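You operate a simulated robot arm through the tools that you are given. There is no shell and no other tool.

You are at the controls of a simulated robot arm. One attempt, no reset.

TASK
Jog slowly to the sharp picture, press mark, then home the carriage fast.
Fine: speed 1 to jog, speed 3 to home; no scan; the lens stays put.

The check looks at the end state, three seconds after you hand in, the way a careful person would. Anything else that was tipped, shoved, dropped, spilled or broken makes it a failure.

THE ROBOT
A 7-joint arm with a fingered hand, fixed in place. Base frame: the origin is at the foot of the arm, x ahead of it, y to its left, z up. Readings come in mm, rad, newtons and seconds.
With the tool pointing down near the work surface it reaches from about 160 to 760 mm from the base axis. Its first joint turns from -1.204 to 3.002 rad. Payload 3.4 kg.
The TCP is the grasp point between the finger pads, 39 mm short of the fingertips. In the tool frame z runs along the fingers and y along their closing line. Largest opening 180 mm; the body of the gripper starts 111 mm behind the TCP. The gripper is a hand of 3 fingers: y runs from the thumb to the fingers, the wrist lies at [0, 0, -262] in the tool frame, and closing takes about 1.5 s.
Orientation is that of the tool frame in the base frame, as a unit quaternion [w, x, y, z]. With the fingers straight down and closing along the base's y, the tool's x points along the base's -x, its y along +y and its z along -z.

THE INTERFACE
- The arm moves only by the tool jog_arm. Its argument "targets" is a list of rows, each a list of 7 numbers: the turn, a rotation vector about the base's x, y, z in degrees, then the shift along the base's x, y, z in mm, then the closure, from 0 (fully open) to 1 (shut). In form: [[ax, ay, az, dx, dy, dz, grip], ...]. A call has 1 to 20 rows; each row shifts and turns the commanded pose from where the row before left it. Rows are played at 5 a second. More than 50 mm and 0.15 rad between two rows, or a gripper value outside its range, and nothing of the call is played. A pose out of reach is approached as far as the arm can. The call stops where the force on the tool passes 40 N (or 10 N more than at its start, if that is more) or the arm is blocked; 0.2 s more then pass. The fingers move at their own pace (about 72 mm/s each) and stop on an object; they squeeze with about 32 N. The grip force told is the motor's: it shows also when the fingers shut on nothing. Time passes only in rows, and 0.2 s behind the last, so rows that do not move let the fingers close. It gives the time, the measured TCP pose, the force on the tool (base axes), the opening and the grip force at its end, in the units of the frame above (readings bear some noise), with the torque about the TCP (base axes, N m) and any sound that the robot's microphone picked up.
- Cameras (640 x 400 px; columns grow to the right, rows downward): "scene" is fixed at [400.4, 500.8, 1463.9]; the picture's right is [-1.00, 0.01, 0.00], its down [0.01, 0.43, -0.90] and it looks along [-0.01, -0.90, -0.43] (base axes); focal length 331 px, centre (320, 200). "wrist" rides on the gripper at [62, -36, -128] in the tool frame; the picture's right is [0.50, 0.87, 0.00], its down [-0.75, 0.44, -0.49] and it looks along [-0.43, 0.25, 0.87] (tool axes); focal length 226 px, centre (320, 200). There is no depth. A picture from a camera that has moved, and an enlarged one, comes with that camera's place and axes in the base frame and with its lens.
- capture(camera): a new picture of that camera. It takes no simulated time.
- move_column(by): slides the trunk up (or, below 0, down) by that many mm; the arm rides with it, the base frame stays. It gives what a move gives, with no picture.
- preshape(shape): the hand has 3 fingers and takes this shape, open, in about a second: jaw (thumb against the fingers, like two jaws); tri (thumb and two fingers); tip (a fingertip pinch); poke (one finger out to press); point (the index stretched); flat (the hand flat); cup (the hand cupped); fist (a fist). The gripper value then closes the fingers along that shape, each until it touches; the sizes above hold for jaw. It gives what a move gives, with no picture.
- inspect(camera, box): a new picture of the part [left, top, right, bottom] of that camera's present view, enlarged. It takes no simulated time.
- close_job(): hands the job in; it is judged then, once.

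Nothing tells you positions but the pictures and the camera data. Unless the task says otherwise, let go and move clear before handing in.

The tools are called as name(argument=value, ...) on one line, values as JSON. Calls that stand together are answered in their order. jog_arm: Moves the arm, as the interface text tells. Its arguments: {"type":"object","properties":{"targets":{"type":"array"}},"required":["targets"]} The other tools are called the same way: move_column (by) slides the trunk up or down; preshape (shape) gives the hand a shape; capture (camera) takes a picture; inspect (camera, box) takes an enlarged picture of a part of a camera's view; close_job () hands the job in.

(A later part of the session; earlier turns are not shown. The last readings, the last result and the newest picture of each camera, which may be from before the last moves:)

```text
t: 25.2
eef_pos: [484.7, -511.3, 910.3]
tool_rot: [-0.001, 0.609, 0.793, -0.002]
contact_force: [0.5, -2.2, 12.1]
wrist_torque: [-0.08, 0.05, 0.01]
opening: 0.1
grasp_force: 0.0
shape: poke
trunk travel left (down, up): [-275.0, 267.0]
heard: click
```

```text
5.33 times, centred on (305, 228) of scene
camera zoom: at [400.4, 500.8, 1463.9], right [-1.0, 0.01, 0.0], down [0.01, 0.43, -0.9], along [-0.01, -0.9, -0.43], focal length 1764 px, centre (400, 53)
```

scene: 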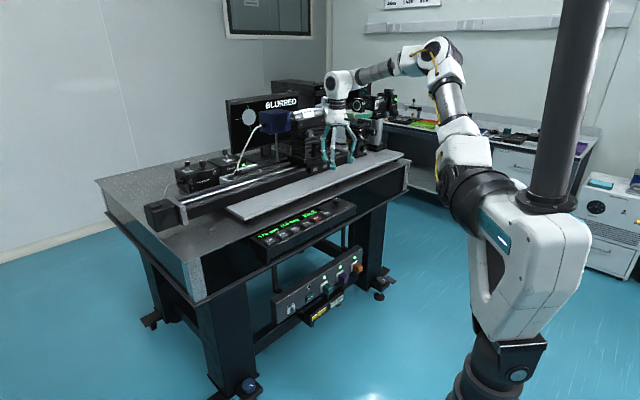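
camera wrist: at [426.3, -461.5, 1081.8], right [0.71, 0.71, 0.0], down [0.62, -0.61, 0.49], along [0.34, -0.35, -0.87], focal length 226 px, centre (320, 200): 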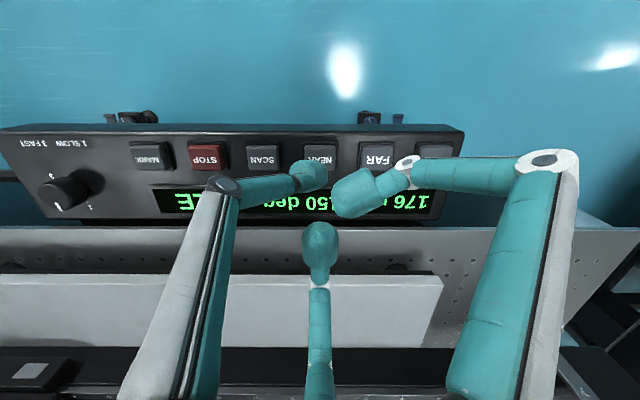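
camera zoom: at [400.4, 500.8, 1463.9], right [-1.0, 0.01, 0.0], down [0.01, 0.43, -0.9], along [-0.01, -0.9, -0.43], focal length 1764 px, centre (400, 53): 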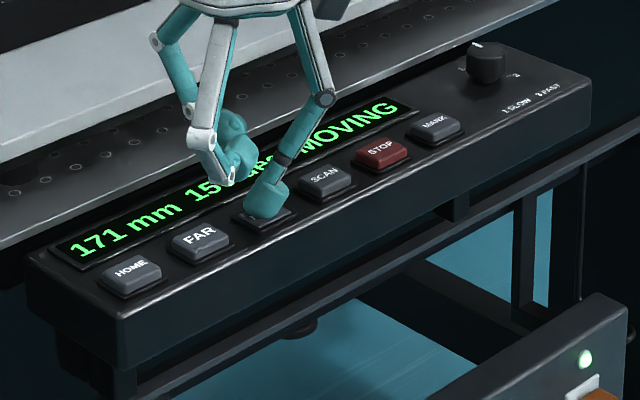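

NEAR clicked at about 12 N and the reading is falling (171 mm, MOVING). I'll release to see whether it stops, then check the monitor.

jog_arm(targets=[[0, 0, 0, 0, 0, 5, 0], [0, 0, 0, 0, 0, 5, 0]])

inspect(camera="scene", box=[245, 190, 365, 265])

inspect(camera="scene", box=[215, 80, 345, 165])

```text
t: 25.8
eef_pos: [484.7, -510.8, 917.5]
tool_rot: [-0.003, 0.608, 0.794, -0.003]
contact_force: [0.4, -0.4, -0.3]
wrist_torque: [0.02, -0.03, -0.02]
opening: 0.0
grasp_force: 0.0
shape: poke
trunk travel left (down, up): [-275.0, 267.0]
```

```text
5.33 times, centred on (305, 228) of scene
camera zoom: at [400.4, 500.8, 1463.9], right [-1.0, 0.01, 0.0], down [0.01, 0.43, -0.9], along [-0.01, -0.9, -0.43], focal length 1764 px, centre (400, 53)
```

zoom: 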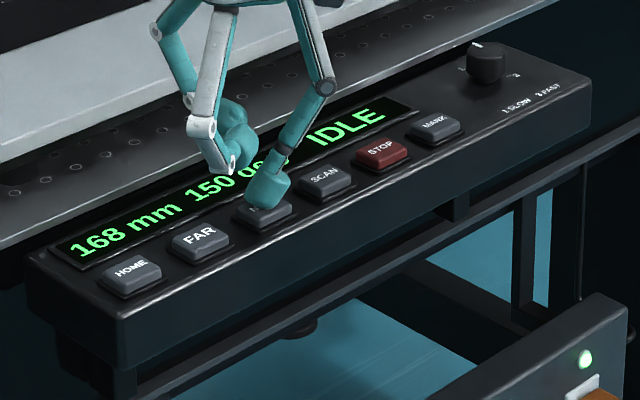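

```text
4.71 times, centred on (280, 122) of scene
camera zoom: at [400.4, 500.8, 1463.9], right [-1.0, 0.01, 0.0], down [0.01, 0.43, -0.9], along [-0.01, -0.9, -0.43], focal length 1556 px, centre (508, 565)
```

zoom: 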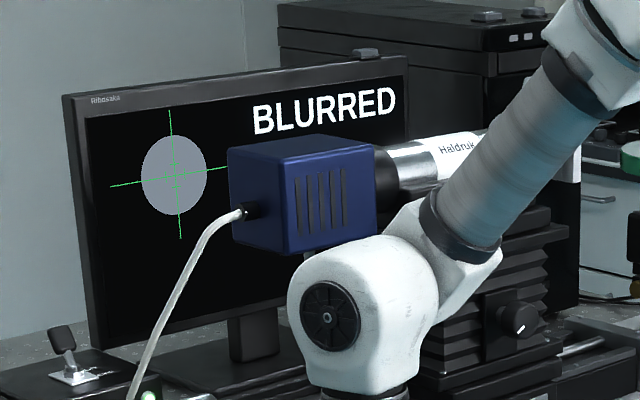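

It is hold-to-jog: it stopped at 168 mm on release. I'll compare the blur disc closely so I know which direction improves the picture.

inspect(camera="scene", box=[215, 85, 345, 165])

inspect(camera="scene", box=[230, 95, 278, 140])

```text
4.92 times, centred on (280, 125) of scene
camera zoom: at [400.4, 500.8, 1463.9], right [-1.0, 0.01, 0.0], down [0.01, 0.43, -0.9], along [-0.01, -0.9, -0.43], focal length 1628 px, centre (517, 569)
```

zoom: 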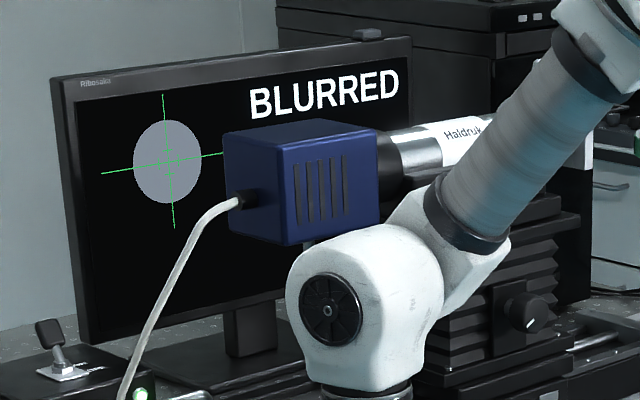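

```text
8.89 times, centred on (254, 118) of scene
camera zoom: at [400.4, 500.8, 1463.9], right [-1.0, 0.01, 0.0], down [0.01, 0.43, -0.9], along [-0.01, -0.9, -0.43], focal length 2939 px, centre (907, 933)
```

zoom: 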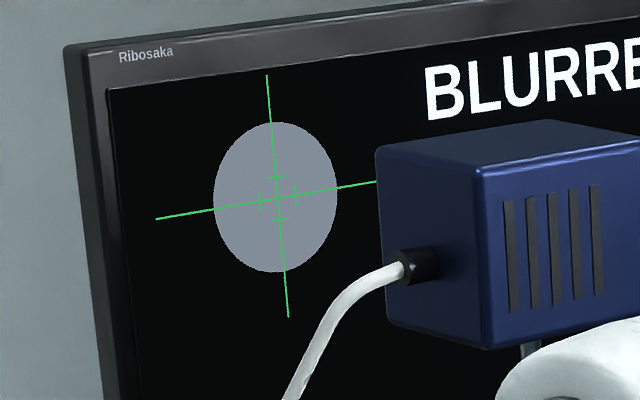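

The disc size has hardly changed and may be clipped. I'll hold NEAR for about a second and compare again.

jog_arm(targets=[[0, 0, 0, 0, 0, -5, 0], [0, 0, 0, 0, 0, -5, 0], [0, 0, 0, 0, 0, 0, 0], [0, 0, 0, 0, 0, 0, 0], [0, 0, 0, 0, 0, 0, 0], [0, 0, 0, 0, 0, 0, 0], [0, 0, 0, 0, 0, 5, 0], [0, 0, 0, 0, 0, 5, 0]])

inspect(camera="scene", box=[245, 190, 365, 265])

inspect(camera="scene", box=[230, 95, 278, 140])

```text
t: 27.6
eef_pos: [484.5, -508.5, 918.1]
tool_rot: [-0.003, 0.609, 0.793, -0.003]
contact_force: [-0.1, 0.2, 0.0]
wrist_torque: [0.05, 0.03, 0.0]
opening: 0.0
grasp_force: 0.1
shape: poke
trunk travel left (down, up): [-275.0, 267.0]
heard: click
```

```text
5.33 times, centred on (305, 228) of scene
camera zoom: at [400.4, 500.8, 1463.9], right [-1.0, 0.01, 0.0], down [0.01, 0.43, -0.9], along [-0.01, -0.9, -0.43], focal length 1764 px, centre (400, 53)
```

zoom: 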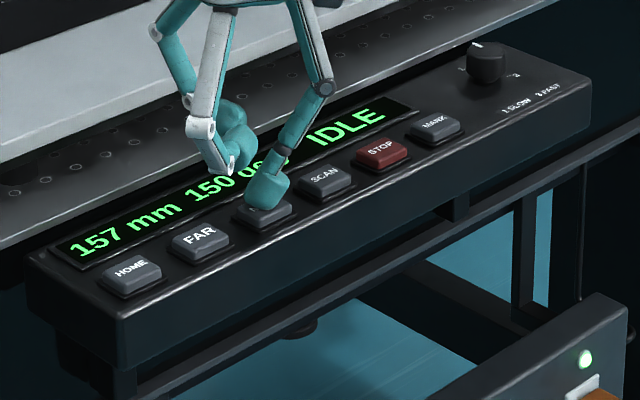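

```text
8.89 times, centred on (254, 118) of scene
camera zoom: at [400.4, 500.8, 1463.9], right [-1.0, 0.01, 0.0], down [0.01, 0.43, -0.9], along [-0.01, -0.9, -0.43], focal length 2939 px, centre (907, 933)
```

zoom: 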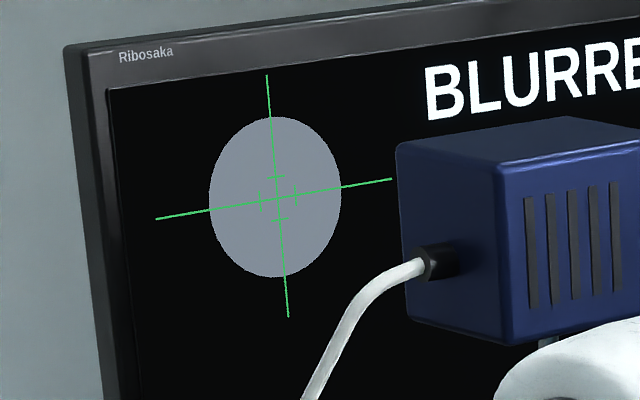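

The disc grew from 123 to 132 px over 11 mm, so NEAR makes it worse and the sharp picture lies in the FAR direction, perhaps near 300–320 mm. I'll move the fingertip to FAR.

jog_arm(targets=[[0, 0, 0, 0, 0, 15, 0], [0, 0, 0, 20, 20, 0, 0], [0, 0, 0, 19, 19, 0, 0], [0, 0, 0, 0, 0, -5, 0], [0, 0, 0, 0, 0, 0, 0]])

inspect(camera="wrist", box=[240, 110, 400, 230])

inspect(camera="scene", box=[255, 195, 325, 240])

```text
t: 28.8
eef_pos: [523.8, -471.9, 930.3]
tool_rot: [-0.002, 0.608, 0.794, -0.002]
contact_force: [-0.7, -0.1, -1.1]
wrist_torque: [-0.02, 0.0, 0.01]
opening: 0.0
grasp_force: 0.1
shape: poke
trunk travel left (down, up): [-275.0, 267.0]
```

```text
3.33 times, centred on (320, 170) of wrist
camera zoom: at [473.1, -421.0, 1057.4], right [0.71, 0.71, 0.0], down [0.62, -0.62, 0.49], along [0.34, -0.35, -0.87], focal length 754 px, centre (320, 300)
```

zoom: 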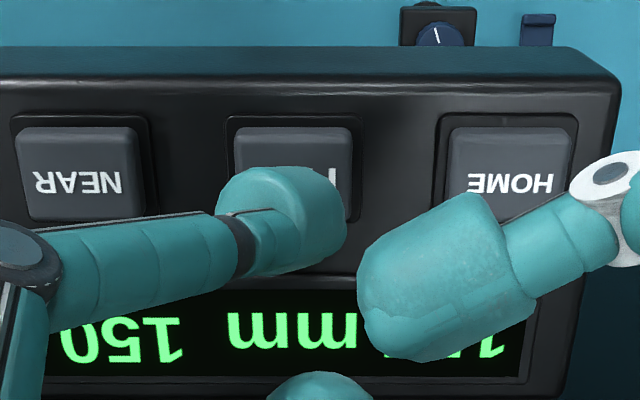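

```text
8.89 times, centred on (290, 218) of scene
camera zoom: at [400.4, 500.8, 1463.9], right [-1.0, 0.01, 0.0], down [0.01, 0.43, -0.9], along [-0.01, -0.9, -0.43], focal length 2939 px, centre (587, 44)
```

zoom: 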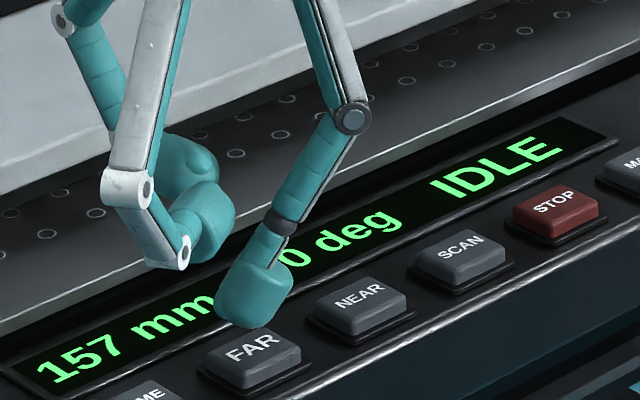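

FAR is directly under the tip. Pressing and holding FAR at speed 1, checking between calls since pictures take no simulated time.

jog_arm(targets=[[0, 0, 0, 0, 0, -8, 0], [0, 0, 0, 0, 0, -7, 0], [0, 0, 0, 0, 0, -5, 0], [0, 0, 0, 0, 0, 0, 0], [0, 0, 0, 0, 0, 0, 0], [0, 0, 0, 0, 0, 0, 0], [0, 0, 0, 0, 0, 0, 0], [0, 0, 0, 0, 0, 0, 0], [0, 0, 0, 0, 0, 0, 0], [0, 0, 0, 0, 0, 0, 0]])

inspect(camera="scene", box=[245, 190, 365, 265])

inspect(camera="scene", box=[215, 85, 345, 165])

```text
t: 31.0
eef_pos: [523.7, -471.9, 909.8]
tool_rot: [-0.002, 0.609, 0.793, -0.002]
contact_force: [0.9, -1.1, 11.9]
wrist_torque: [-0.01, -0.07, 0.0]
opening: 0.3
grasp_force: 0.0
shape: poke
trunk travel left (down, up): [-275.0, 267.0]
heard: click
```

```text
5.33 times, centred on (305, 228) of scene
camera zoom: at [400.4, 500.8, 1463.9], right [-1.0, 0.01, 0.0], down [0.01, 0.43, -0.9], along [-0.01, -0.9, -0.43], focal length 1764 px, centre (400, 53)
```

zoom: 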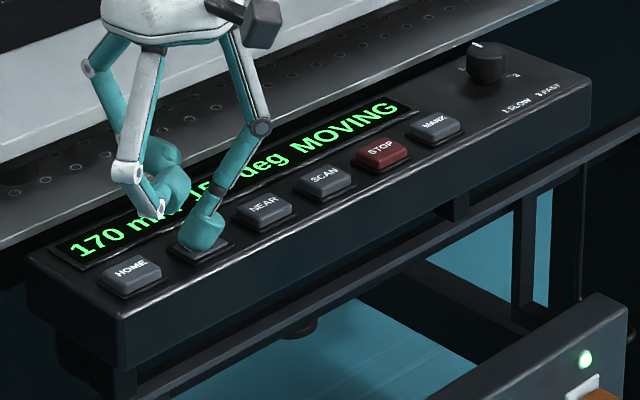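

```text
4.92 times, centred on (280, 125) of scene
camera zoom: at [400.4, 500.8, 1463.9], right [-1.0, 0.01, 0.0], down [0.01, 0.43, -0.9], along [-0.01, -0.9, -0.43], focal length 1628 px, centre (517, 569)
```

zoom: 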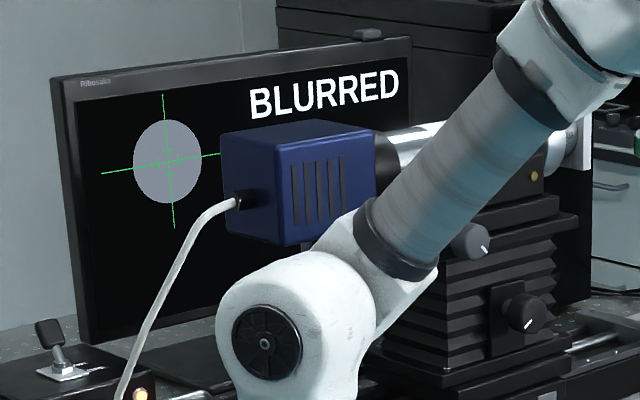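

FAR is running at about 8 mm/s and the text still says BLURRED. Continuing to hold.

jog_arm(targets=[[0, 0, 0, 0, 0, 0, 0], [0, 0, 0, 0, 0, 0, 0], [0, 0, 0, 0, 0, 0, 0], [0, 0, 0, 0, 0, 0, 0], [0, 0, 0, 0, 0, 0, 0], [0, 0, 0, 0, 0, 0, 0], [0, 0, 0, 0, 0, 0, 0], [0, 0, 0, 0, 0, 0, 0], [0, 0, 0, 0, 0, 0, 0], [0, 0, 0, 0, 0, 0, 0], [0, 0, 0, 0, 0, 0, 0], [0, 0, 0, 0, 0, 0, 0], [0, 0, 0, 0, 0, 0, 0], [0, 0, 0, 0, 0, 0, 0], [0, 0, 0, 0, 0, 0, 0]])

inspect(camera="scene", box=[245, 190, 365, 265])

inspect(camera="scene", box=[230, 95, 278, 140])

```text
t: 34.2
eef_pos: [523.7, -469.7, 909.0]
tool_rot: [-0.002, 0.609, 0.793, -0.002]
contact_force: [2.0, 1.3, 11.3]
wrist_torque: [0.03, -0.04, -0.01]
opening: 0.0
grasp_force: 0.2
shape: poke
trunk travel left (down, up): [-275.0, 267.0]
```

```text
5.33 times, centred on (305, 228) of scene
camera zoom: at [400.4, 500.8, 1463.9], right [-1.0, 0.01, 0.0], down [0.01, 0.43, -0.9], along [-0.01, -0.9, -0.43], focal length 1764 px, centre (400, 53)
```

zoom: 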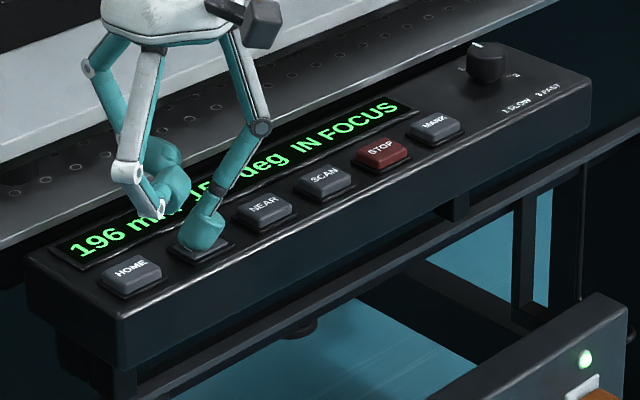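

```text
8.89 times, centred on (254, 118) of scene
camera zoom: at [400.4, 500.8, 1463.9], right [-1.0, 0.01, 0.0], down [0.01, 0.43, -0.9], along [-0.01, -0.9, -0.43], focal length 2939 px, centre (907, 933)
```

zoom: 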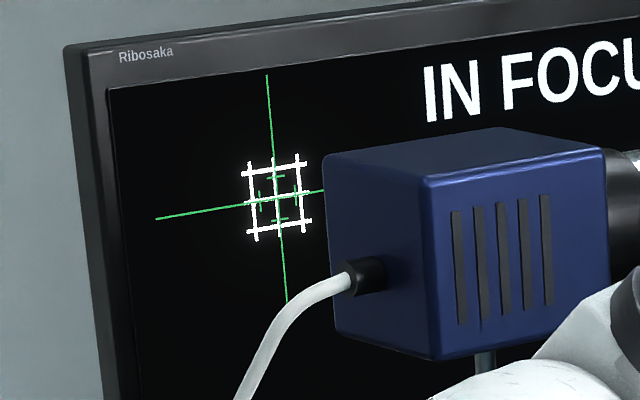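

The display and monitor both say IN FOCUS at 196 mm. Releasing FAR now as quickly as possible.

jog_arm(targets=[[0, 0, 0, 0, 0, 20, 0]])

inspect(camera="scene", box=[245, 190, 365, 265])

inspect(camera="scene", box=[230, 95, 278, 140])

inspect(camera="scene", box=[215, 85, 345, 165])

```text
t: 34.6
eef_pos: [522.6, -472.8, 927.0]
tool_rot: [-0.003, 0.609, 0.793, -0.001]
contact_force: [-0.5, 0.5, 0.6]
wrist_torque: [-0.03, -0.03, 0.0]
opening: 0.0
grasp_force: 0.0
shape: poke
trunk travel left (down, up): [-275.0, 267.0]
```

```text
5.33 times, centred on (305, 228) of scene
camera zoom: at [400.4, 500.8, 1463.9], right [-1.0, 0.01, 0.0], down [0.01, 0.43, -0.9], along [-0.01, -0.9, -0.43], focal length 1764 px, centre (400, 53)
```

zoom: 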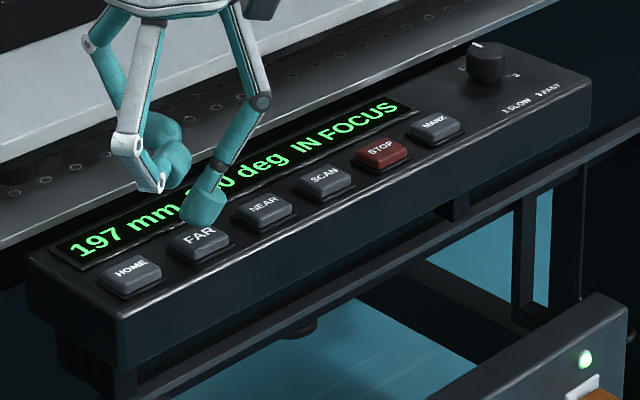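

```text
8.89 times, centred on (254, 118) of scene
camera zoom: at [400.4, 500.8, 1463.9], right [-1.0, 0.01, 0.0], down [0.01, 0.43, -0.9], along [-0.01, -0.9, -0.43], focal length 2939 px, centre (907, 933)
```

zoom: 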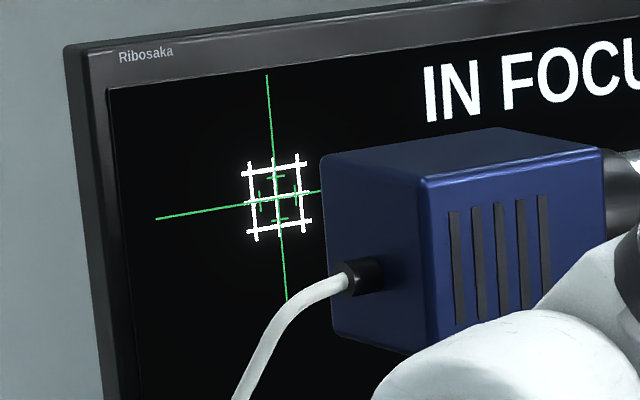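

```text
4.92 times, centred on (280, 125) of scene
camera zoom: at [400.4, 500.8, 1463.9], right [-1.0, 0.01, 0.0], down [0.01, 0.43, -0.9], along [-0.01, -0.9, -0.43], focal length 1628 px, centre (517, 569)
```

zoom: 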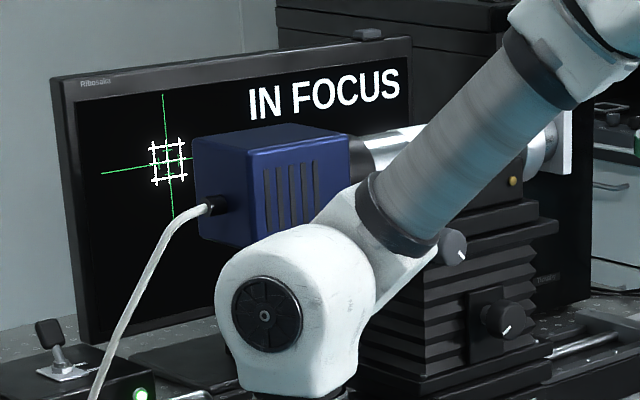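

It stopped at 197 mm, IDLE LED green, and still IN FOCUS with a crisp grid. Next I'll lift and move four key pitches along the row to MARK.

jog_arm(targets=[[0, 0, 0, 0, 0, 25, 0], [0, 0, 0, -31.6, -31.6, 0, 0], [0, 0, 0, -31.6, -31.6, 0, 0], [0, 0, 0, -31.6, -31.6, 0, 0], [0, 0, 0, -31.6, -31.6, 0, 0], [0, 0, 0, -31.6, -31.6, 0, 0], [0, 0, 0, 0, 0, -15, 0], [0, 0, 0, 0, 0, -10, 0], [0, 0, 0, 0, 0, 0, 0]])

inspect(camera="wrist", box=[240, 110, 400, 230])

inspect(camera="scene", box=[245, 180, 365, 255])

```text
t: 36.6
eef_pos: [366.4, -628.1, 929.2]
tool_rot: [-0.002, 0.608, 0.794, -0.002]
contact_force: [-0.3, 0.0, 0.0]
wrist_torque: [0.02, 0.0, 0.01]
opening: 0.2
grasp_force: 0.0
shape: poke
trunk travel left (down, up): [-275.0, 267.0]
```

```text
3.33 times, centred on (320, 170) of wrist
camera zoom: at [316.4, -577.0, 1056.4], right [0.71, 0.71, 0.0], down [0.62, -0.61, 0.49], along [0.34, -0.35, -0.87], focal length 754 px, centre (320, 300)
```

zoom: 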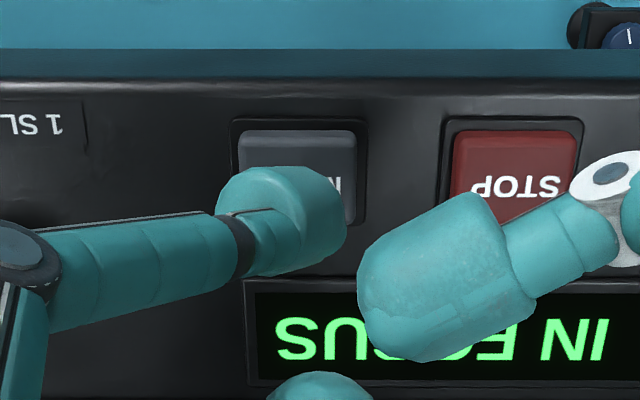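

```text
5.33 times, centred on (305, 218) of scene
camera zoom: at [400.4, 500.8, 1463.9], right [-1.0, 0.01, 0.0], down [0.01, 0.43, -0.9], along [-0.01, -0.9, -0.43], focal length 1764 px, centre (400, 107)
```

zoom: 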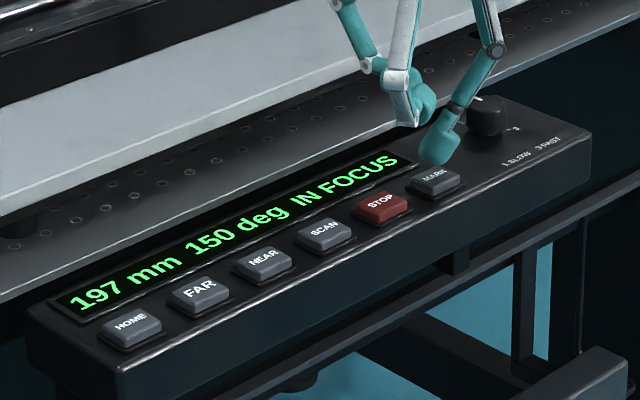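

The tip is over MARK, clear of STOP and the knob, and the display reads 197 mm, 150 deg, IN FOCUS. Pressing MARK once.

jog_arm(targets=[[0, 0, 0, 0, 0, -8, 0], [0, 0, 0, 0, 0, -7, 0], [0, 0, 0, 0, 0, -4, 0], [0, 0, 0, 0, 0, -1.5, 0], [0, 0, 0, 0, 0, 0, 0]])

inspect(camera="scene", box=[245, 180, 365, 255])

capture(camera="scene")

```text
t: 37.8
eef_pos: [366.3, -629.1, 910.6]
tool_rot: [-0.001, 0.609, 0.793, -0.002]
contact_force: [1.6, 0.4, 13.2]
wrist_torque: [0.04, -0.01, 0.0]
opening: 0.0
grasp_force: 0.1
shape: poke
trunk travel left (down, up): [-275.0, 267.0]
heard: click
```

```text
5.33 times, centred on (305, 218) of scene
camera zoom: at [400.4, 500.8, 1463.9], right [-1.0, 0.01, 0.0], down [0.01, 0.43, -0.9], along [-0.01, -0.9, -0.43], focal length 1764 px, centre (400, 107)
```

zoom: 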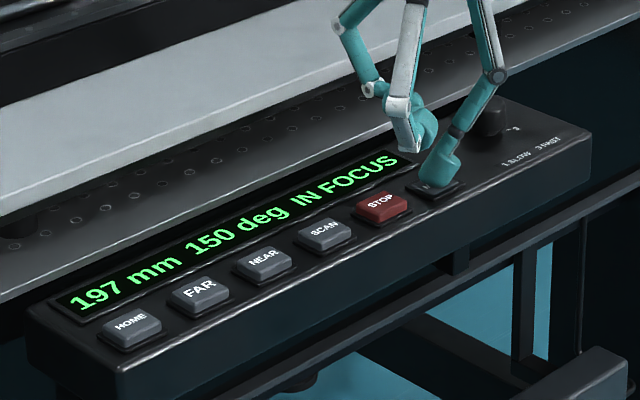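

```text
taken
```

scene: 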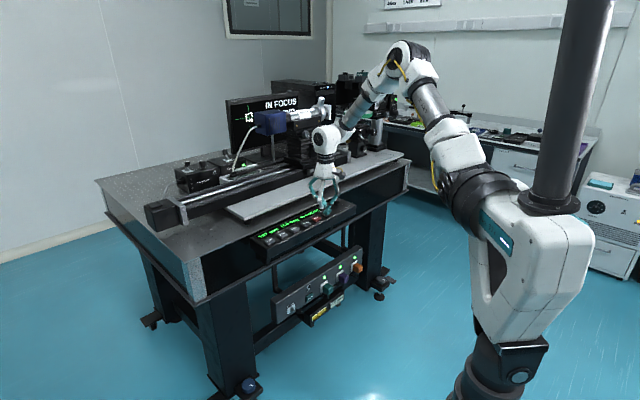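

MARK clicked. There seems to be a second line on the monitor, so I'll release upward and read it.

jog_arm(targets=[[0, 0, 0, 0, 0, 10, 0], [0, 0, 0, 0, 0, 20, 0], [0, 0, 0, 0, 0, 30, 0], [0, 0, 0, 0, 0, 30, 0]])

inspect(camera="scene", box=[215, 85, 345, 165])

inspect(camera="scene", box=[245, 190, 365, 265])

```text
t: 38.8
eef_pos: [366.5, -627.8, 999.3]
tool_rot: [-0.002, 0.609, 0.793, -0.002]
contact_force: [0.4, -0.2, 0.2]
wrist_torque: [0.0, 0.01, 0.02]
opening: 0.0
grasp_force: 0.0
shape: poke
trunk travel left (down, up): [-275.0, 267.0]
```

```text
4.92 times, centred on (280, 125) of scene
camera zoom: at [400.4, 500.8, 1463.9], right [-1.0, 0.01, 0.0], down [0.01, 0.43, -0.9], along [-0.01, -0.9, -0.43], focal length 1628 px, centre (517, 569)
```

zoom: 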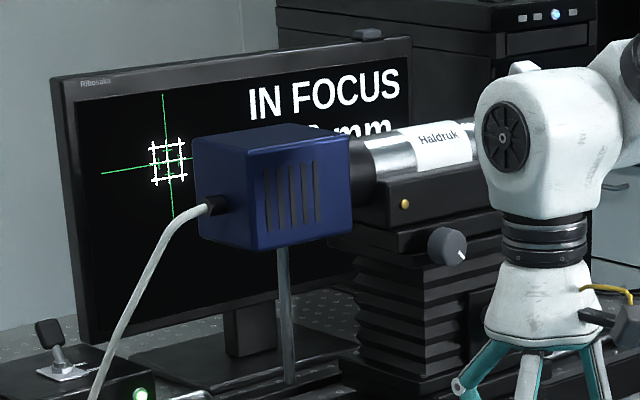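

```text
5.33 times, centred on (305, 228) of scene
camera zoom: at [400.4, 500.8, 1463.9], right [-1.0, 0.01, 0.0], down [0.01, 0.43, -0.9], along [-0.01, -0.9, -0.43], focal length 1764 px, centre (400, 53)
```

zoom: 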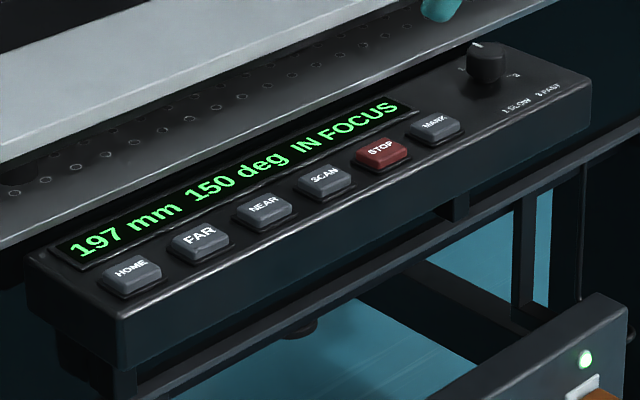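

The monitor now shows a marked "… mm" line under IN FOCUS, so the mark was taken. Now the knob: back to tri, over the knob, pre-rotated +60° so I can turn -120° to position 3.

preshape(shape="tri")

jog_arm(targets=[[0, 0, 0, -12, -22.5, 0, 0.5], [0, 0, 0, -12, -22.5, 0, 0.6], [0, 0, 0, -12, -22.5, 0, 0.7], [0, 0, 0, -11.5, -22.5, 0, 0.74], [0, 0, 7.5, 0, 0, 0, 0.74], [0, 0, 7.5, 0, 0, 0, 0.74], [0, 0, 7.5, 0, 0, 0, 0.74], [0, 0, 7.5, 0, 0, 0, 0.74], [0, 0, 7.5, 0, 0, 0, 0.74], [0, 0, 7.5, 0, 0, 0, 0.74], [0, 0, 7.5, 0, 0, 0, 0.74], [0, 0, 7.5, 0, 0, 0, 0.74], [0, 0, 0, 0, 0, -25, 0.74], [0, 0, 0, 0, 0, -20, 0.74], [0, 0, 0, 0, 0, 0, 0.74]])

capture(camera="wrist")

capture(camera="scene")

```text
t: 39.7
eef_pos: [367.0, -629.2, 999.3]
tool_rot: [-0.002, 0.609, 0.793, -0.002]
contact_force: [0.0, -1.3, -0.5]
wrist_torque: [-0.02, 0.0, 0.03]
opening: 179.9
grasp_force: 0.1
shape: tri
trunk travel left (down, up): [-275.0, 267.0]
```

```text
t: 42.9
eef_pos: [319.2, -719.6, 952.0]
tool_rot: [0.0, 0.131, 0.991, -0.001]
contact_force: [0.7, 0.2, 0.3]
wrist_torque: [0.01, 0.0, 0.02]
opening: 47.0
grasp_force: 0.0
shape: tri
trunk travel left (down, up): [-275.0, 267.0]
```

```text
taken
camera wrist: at [248.5, -738.1, 1080.1], right [-0.26, 0.97, 0.0], down [0.84, 0.23, 0.49], along [0.47, 0.12, -0.87], focal length 226 px, centre (320, 200)
```

wrist: 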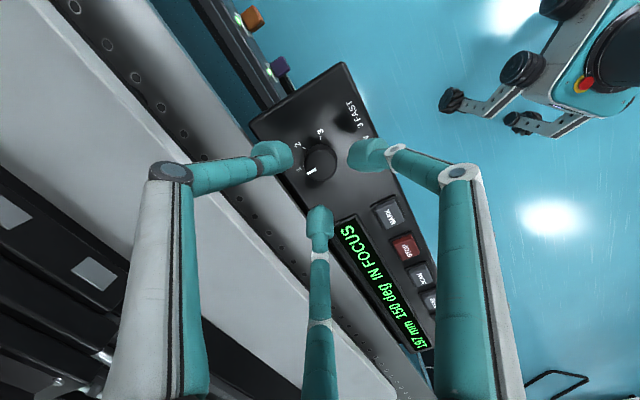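

```text
taken
```

scene: 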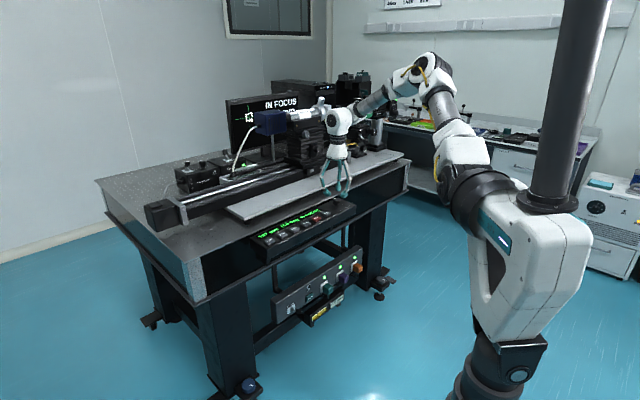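

The yaw range is fine and the knob is exactly centred between the tips. Descending around it.

jog_arm(targets=[[0, 0, 0, 0, 0, -8, 0.74], [0, 0, 0, 0, 0, -8, 0.74], [0, 0, 0, 0, 0, -7, 0.74], [0, 0, 0, 0, 0, -5, 0.74], [0, 0, 0, 0, 0, -4, 0.74], [0, 0, 0, 0, 0, -3, 0.74], [0, 0, 0, 0, 0, 0, 0.74]])

inspect(camera="wrist", box=[240, 110, 400, 250])

inspect(camera="scene", box=[318, 185, 358, 212])

```text
t: 44.5
eef_pos: [318.9, -718.8, 918.8]
tool_rot: [0.0, 0.131, 0.991, -0.001]
contact_force: [0.1, -0.7, -0.3]
wrist_torque: [-0.01, 0.02, -0.01]
opening: 47.3
grasp_force: 0.0
shape: tri
trunk travel left (down, up): [-275.0, 267.0]
```

```text
2.86 times, centred on (320, 180) of wrist
camera zoom: at [248.2, -738.0, 1045.3], right [-0.26, 0.97, 0.0], down [0.84, 0.23, 0.49], along [0.47, 0.12, -0.87], focal length 646 px, centre (320, 257)
```

zoom: 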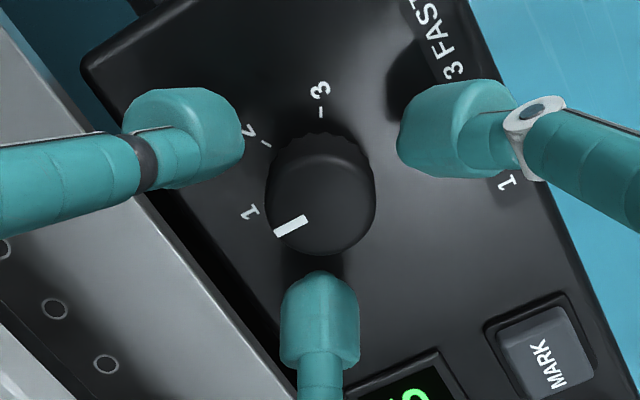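

```text
14.81 times, centred on (338, 198) of scene
camera zoom: at [400.4, 500.8, 1463.9], right [-1.0, 0.01, 0.0], down [0.01, 0.43, -0.9], along [-0.01, -0.9, -0.43], focal length 4899 px, centre (53, 222)
```

zoom: 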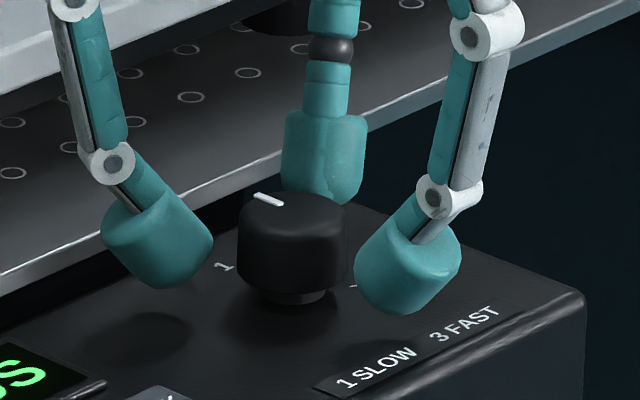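

Same position as the successful first grip. Closing on the knob.

jog_arm(targets=[[0, 0, 0, 0, 0, -1.5, 0.8], [0, 0, 0, 0, 0, 0, 0.86], [0, 0, 0, 0, 0, 0, 0.9], [0, 0, 0, 0, 0, 0, 0.93], [0, 0, 0, 0, 0, 0, 0.95], [0, 0, 0, 0, 0, 0, 0.95]])

inspect(camera="wrist", box=[240, 110, 400, 250])

```text
t: 45.9
eef_pos: [319.4, -719.0, 915.3]
tool_rot: [0.0, 0.131, 0.991, -0.002]
contact_force: [0.5, -0.3, -1.5]
wrist_torque: [-0.06, -0.01, 0.0]
opening: 23.3
grasp_force: 32.2
shape: tri
trunk travel left (down, up): [-275.0, 267.0]
```

```text
2.86 times, centred on (320, 180) of wrist
camera zoom: at [247.9, -738.4, 1043.7], right [-0.26, 0.97, 0.0], down [0.84, 0.23, 0.49], along [0.47, 0.12, -0.87], focal length 646 px, centre (320, 257)
```

zoom: 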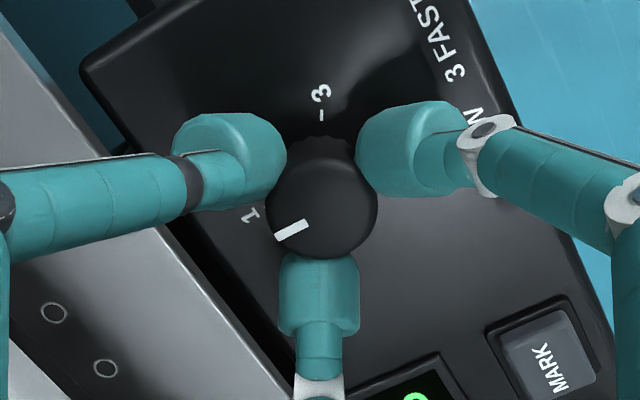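

Gripped at 32 N with the pointer still on 1. Turning clockwise 120° to 3.

jog_arm(targets=[[0, 0, -6, 0, 0, 0, 0.95], [0, 0, -6, 0, 0, 0, 0.95], [0, 0, -6, 0, 0, 0, 0.95], [0, 0, -6, 0, 0, 0, 0.95], [0, 0, -6, 0, 0, 0, 0.95], [0, 0, -6, 0, 0, 0, 0.95], [0, 0, -6, 0, 0, 0, 0.95], [0, 0, -6, 0, 0, 0, 0.95], [0, 0, -6, 0, 0, 0, 0.95], [0, 0, -6, 0, 0, 0, 0.95], [0, 0, -6, 0, 0, 0, 0.95], [0, 0, -6, 0, 0, 0, 0.95], [0, 0, -6, 0, 0, 0, 0.95], [0, 0, -6, 0, 0, 0, 0.95], [0, 0, -6, 0, 0, 0, 0.95], [0, 0, -6, 0, 0, 0, 0.95], [0, 0, -6, 0, 0, 0, 0.95], [0, 0, -6, 0, 0, 0, 0.95], [0, 0, -6, 0, 0, 0, 0.95], [0, 0, -6, 0, 0, 0, 0.95]])

inspect(camera="wrist", box=[240, 110, 400, 250])

inspect(camera="scene", box=[318, 185, 358, 212])

```text
t: 50.1
eef_pos: [319.1, -719.4, 917.3]
tool_rot: [-0.002, 0.924, 0.383, -0.002]
contact_force: [-3.1, 3.8, -1.3]
wrist_torque: [0.15, 0.1, 0.02]
opening: 23.2
grasp_force: 32.5
shape: tri
trunk travel left (down, up): [-275.0, 267.0]
```

```text
2.86 times, centred on (320, 180) of wrist
camera zoom: at [337.9, -650.1, 1043.7], right [0.97, -0.26, -0.01], down [-0.22, -0.84, 0.49], along [-0.13, -0.47, -0.87], focal length 646 px, centre (320, 257)
```

zoom: 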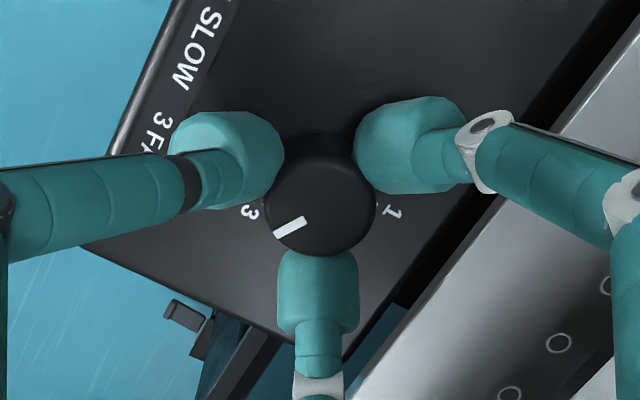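

```text
14.81 times, centred on (338, 198) of scene
camera zoom: at [400.4, 500.8, 1463.9], right [-1.0, 0.01, 0.0], down [0.01, 0.43, -0.9], along [-0.01, -0.9, -0.43], focal length 4899 px, centre (53, 222)
```

zoom: 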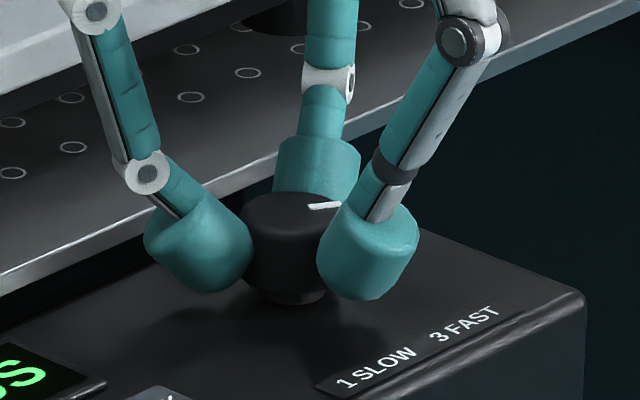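

The pointer turned with the hand without slip. Releasing and lifting straight up.

jog_arm(targets=[[0, 0, 0, 0, 0, 0, 0.82], [0, 0, 0, 0, 0, 0, 0.75], [0, 0, 0, 0, 0, 0, 0.74], [0, 0, 0, 0, 0, 5, 0.74], [0, 0, 0, 0, 0, 10, 0.74], [0, 0, 0, 0, 0, 15, 0.74], [0, 0, 0, 0, 0, 25, 0.74], [0, 0, 0, 0, 0, 30, 0.74]])

inspect(camera="wrist", box=[260, 100, 380, 180])

inspect(camera="scene", box=[245, 190, 365, 265])

inspect(camera="scene", box=[318, 185, 358, 212])

```text
t: 51.9
eef_pos: [316.3, -718.5, 1003.9]
tool_rot: [-0.003, 0.924, 0.383, -0.002]
contact_force: [-0.6, -0.4, 0.5]
wrist_torque: [0.01, -0.01, 0.01]
opening: 46.7
grasp_force: 0.1
shape: tri
trunk travel left (down, up): [-275.0, 267.0]
```

```text
5.00 times, centred on (320, 140) of wrist
camera zoom: at [334.6, -649.7, 1131.5], right [0.97, -0.26, 0.0], down [-0.22, -0.84, 0.49], along [-0.13, -0.47, -0.87], focal length 1130 px, centre (320, 500)
```

zoom: 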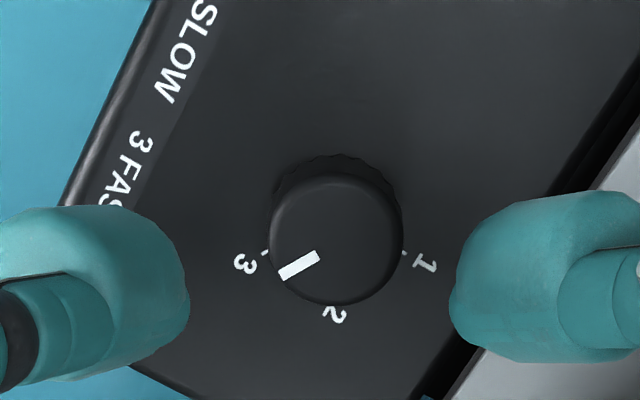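

```text
5.33 times, centred on (305, 228) of scene
camera zoom: at [400.4, 500.8, 1463.9], right [-1.0, 0.01, 0.0], down [0.01, 0.43, -0.9], along [-0.01, -0.9, -0.43], focal length 1764 px, centre (400, 53)
```

zoom: 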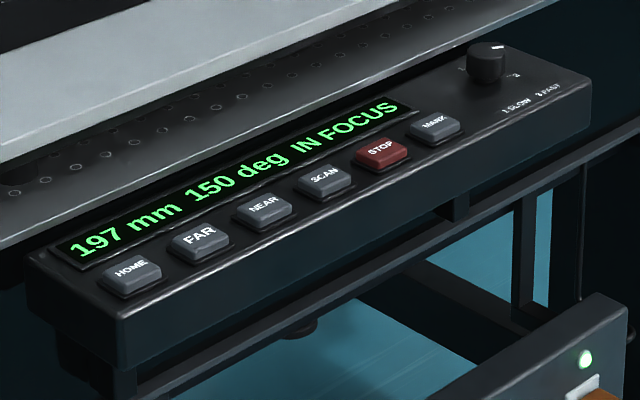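

```text
14.81 times, centred on (338, 198) of scene
camera zoom: at [400.4, 500.8, 1463.9], right [-1.0, 0.01, 0.0], down [0.01, 0.43, -0.9], along [-0.01, -0.9, -0.43], focal length 4899 px, centre (53, 222)
```

zoom: 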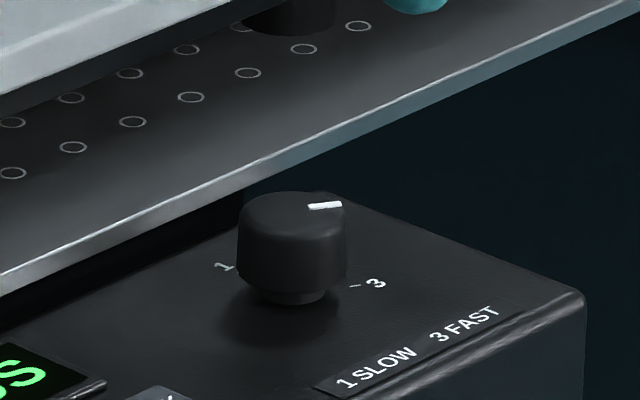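

The knob now points at 3 and the display is unchanged (197 mm, 150 deg). I'll form the poke finger again, turn back to the earlier yaw and go above HOME.

preshape(shape="poke")

jog_arm(targets=[[0, 0, 7.5, 0, 0, 0, 0], [0, 0, 7.5, 0, 0, 0, 0], [0, 0, 7.5, 27, 31.8, 0, 0], [0, 0, 7.5, 27, 31.8, 0, 0], [0, 0, 7.5, 27, 31.8, 0, 0], [0, 0, 7.5, 27, 31.8, 0, 0], [0, 0, 7.5, 27, 31.8, 0, 0], [0, 0, 7.5, 27, 31.8, 0, 0], [0, 0, 0, 27, 31.8, 0, 0], [0, 0, 0, 27, 31.8, 0, 0], [0, 0, 0, 27, 31.8, 0, 0], [0, 0, 0, 0, 0, -30, 0], [0, 0, 0, 0, 0, -25, 0], [0, 0, 0, 0, 0, 0, 0], [0, 0, 0, 0, 0, 0, 0]])

inspect(camera="wrist", box=[240, 110, 400, 230])

inspect(camera="scene", box=[245, 180, 365, 255])

```text
t: 52.8
eef_pos: [317.4, -718.7, 1003.5]
tool_rot: [-0.003, 0.924, 0.383, 0.0]
contact_force: [-0.9, 0.5, 0.2]
wrist_torque: [-0.05, -0.01, -0.01]
opening: 0.1
grasp_force: 0.0
shape: poke
trunk travel left (down, up): [-275.0, 267.0]
```

```text
t: 56.0
eef_pos: [563.1, -430.9, 948.1]
tool_rot: [-0.002, 0.609, 0.793, -0.003]
contact_force: [0.5, 0.2, -0.9]
wrist_torque: [-0.01, 0.01, 0.01]
opening: 0.0
grasp_force: 0.1
shape: poke
trunk travel left (down, up): [-275.0, 267.0]
```

```text
3.33 times, centred on (320, 170) of wrist
camera zoom: at [511.5, -379.9, 1075.0], right [0.71, 0.71, 0.0], down [0.62, -0.61, 0.49], along [0.34, -0.35, -0.87], focal length 754 px, centre (320, 300)
```

zoom: 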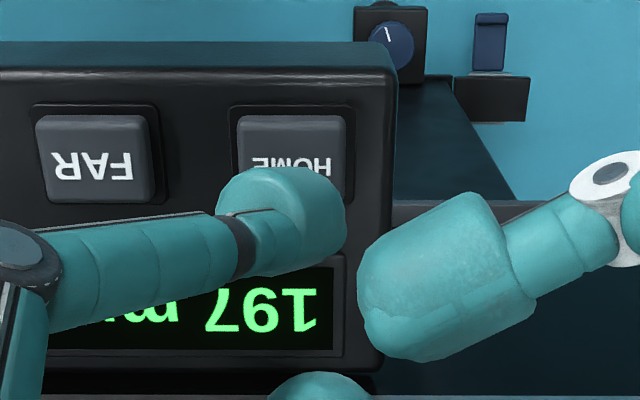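

```text
5.33 times, centred on (305, 218) of scene
camera zoom: at [400.4, 500.8, 1463.9], right [-1.0, 0.01, 0.0], down [0.01, 0.43, -0.9], along [-0.01, -0.9, -0.43], focal length 1764 px, centre (400, 107)
```

zoom: 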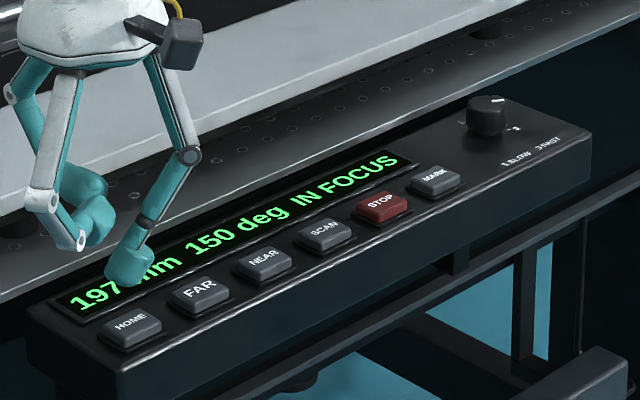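

The tip is directly over HOME and the knob reads 3. Pressing HOME.

jog_arm(targets=[[0, 0, 0, 0, 0, -15, 0], [0, 0, 0, 0, 0, -10, 0], [0, 0, 0, 0, 0, -8, 0], [0, 0, 0, 0, 0, -4, 0], [0, 0, 0, 0, 0, -1.5, 0], [0, 0, 0, 0, 0, 0, 0]])

inspect(camera="scene", box=[245, 190, 365, 265])

capture(camera="scene")

```text
t: 57.4
eef_pos: [561.0, -432.3, 909.4]
tool_rot: [-0.001, 0.609, 0.793, -0.002]
contact_force: [-1.7, -0.6, 16.0]
wrist_torque: [0.02, 0.09, 0.02]
opening: 0.0
grasp_force: 0.0
shape: poke
trunk travel left (down, up): [-275.0, 267.0]
heard: click
```

```text
5.33 times, centred on (305, 228) of scene
camera zoom: at [400.4, 500.8, 1463.9], right [-1.0, 0.01, 0.0], down [0.01, 0.43, -0.9], along [-0.01, -0.9, -0.43], focal length 1764 px, centre (400, 53)
```

zoom: 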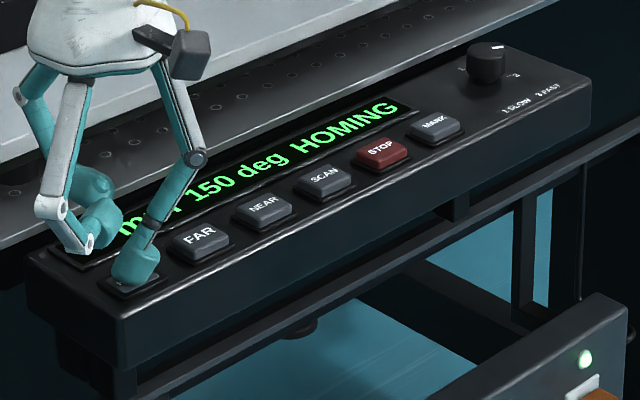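

```text
taken
```

scene: 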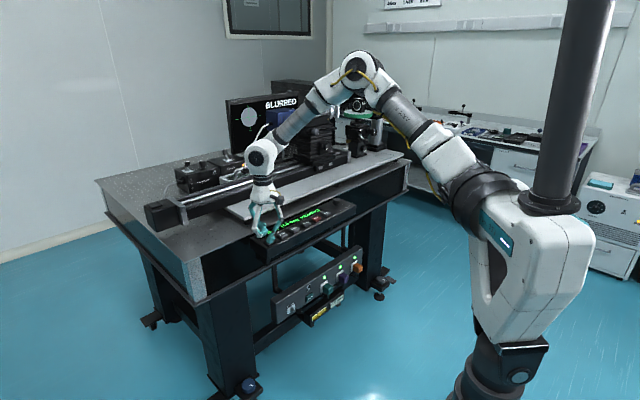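

HOMING shows on the display after the click. I'll release and lift clear, and check whether the homing carries on by itself.

jog_arm(targets=[[0, 0, 0, 0, 0, 15, 0], [0, 0, 0, 0, 0, 25, 0]])

inspect(camera="scene", box=[245, 190, 365, 265])

inspect(camera="wrist", box=[100, 110, 400, 260])

inspect(camera="scene", box=[200, 70, 420, 210])

```text
t: 58.0
eef_pos: [560.4, -431.6, 948.9]
tool_rot: [-0.001, 0.609, 0.793, -0.002]
contact_force: [-0.9, -0.5, -0.9]
wrist_torque: [-0.03, -0.02, 0.0]
opening: 0.1
grasp_force: 0.1
shape: poke
trunk travel left (down, up): [-275.0, 267.0]
```

```text
5.33 times, centred on (305, 228) of scene
camera zoom: at [400.4, 500.8, 1463.9], right [-1.0, 0.01, 0.0], down [0.01, 0.43, -0.9], along [-0.01, -0.9, -0.43], focal length 1764 px, centre (400, 53)
```

zoom: 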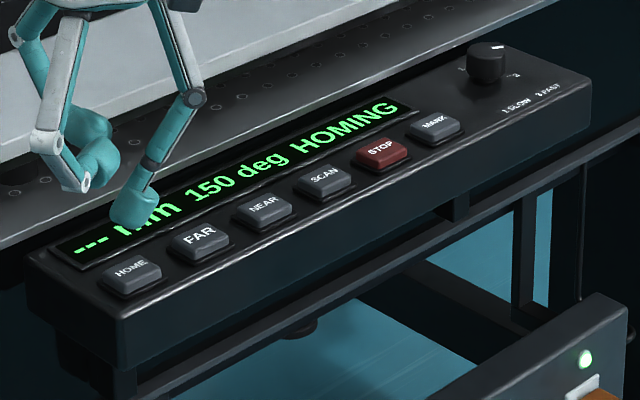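

```text
2.13 times, centred on (250, 185) of wrist
camera zoom: at [508.8, -382.4, 1076.7], right [0.71, 0.71, 0.0], down [0.62, -0.62, 0.49], along [0.34, -0.35, -0.87], focal length 482 px, centre (469, 232)
```

zoom: 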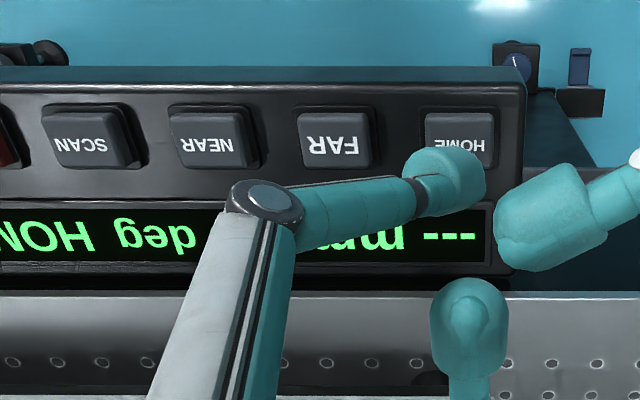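

```text
2.86 times, centred on (310, 140) of scene
camera zoom: at [400.4, 500.8, 1463.9], right [-1.0, 0.01, 0.0], down [0.01, 0.43, -0.9], along [-0.01, -0.9, -0.43], focal length 945 px, centre (349, 371)
```

zoom: 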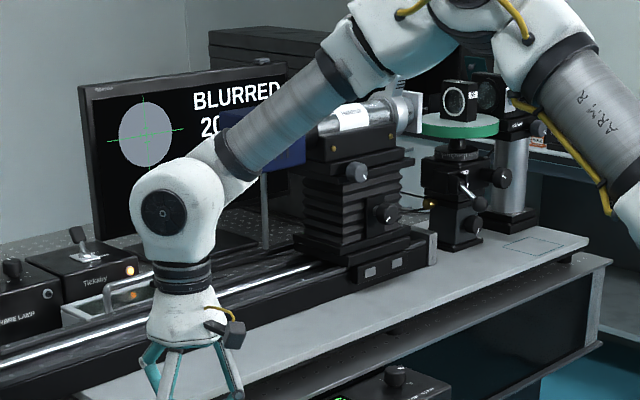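

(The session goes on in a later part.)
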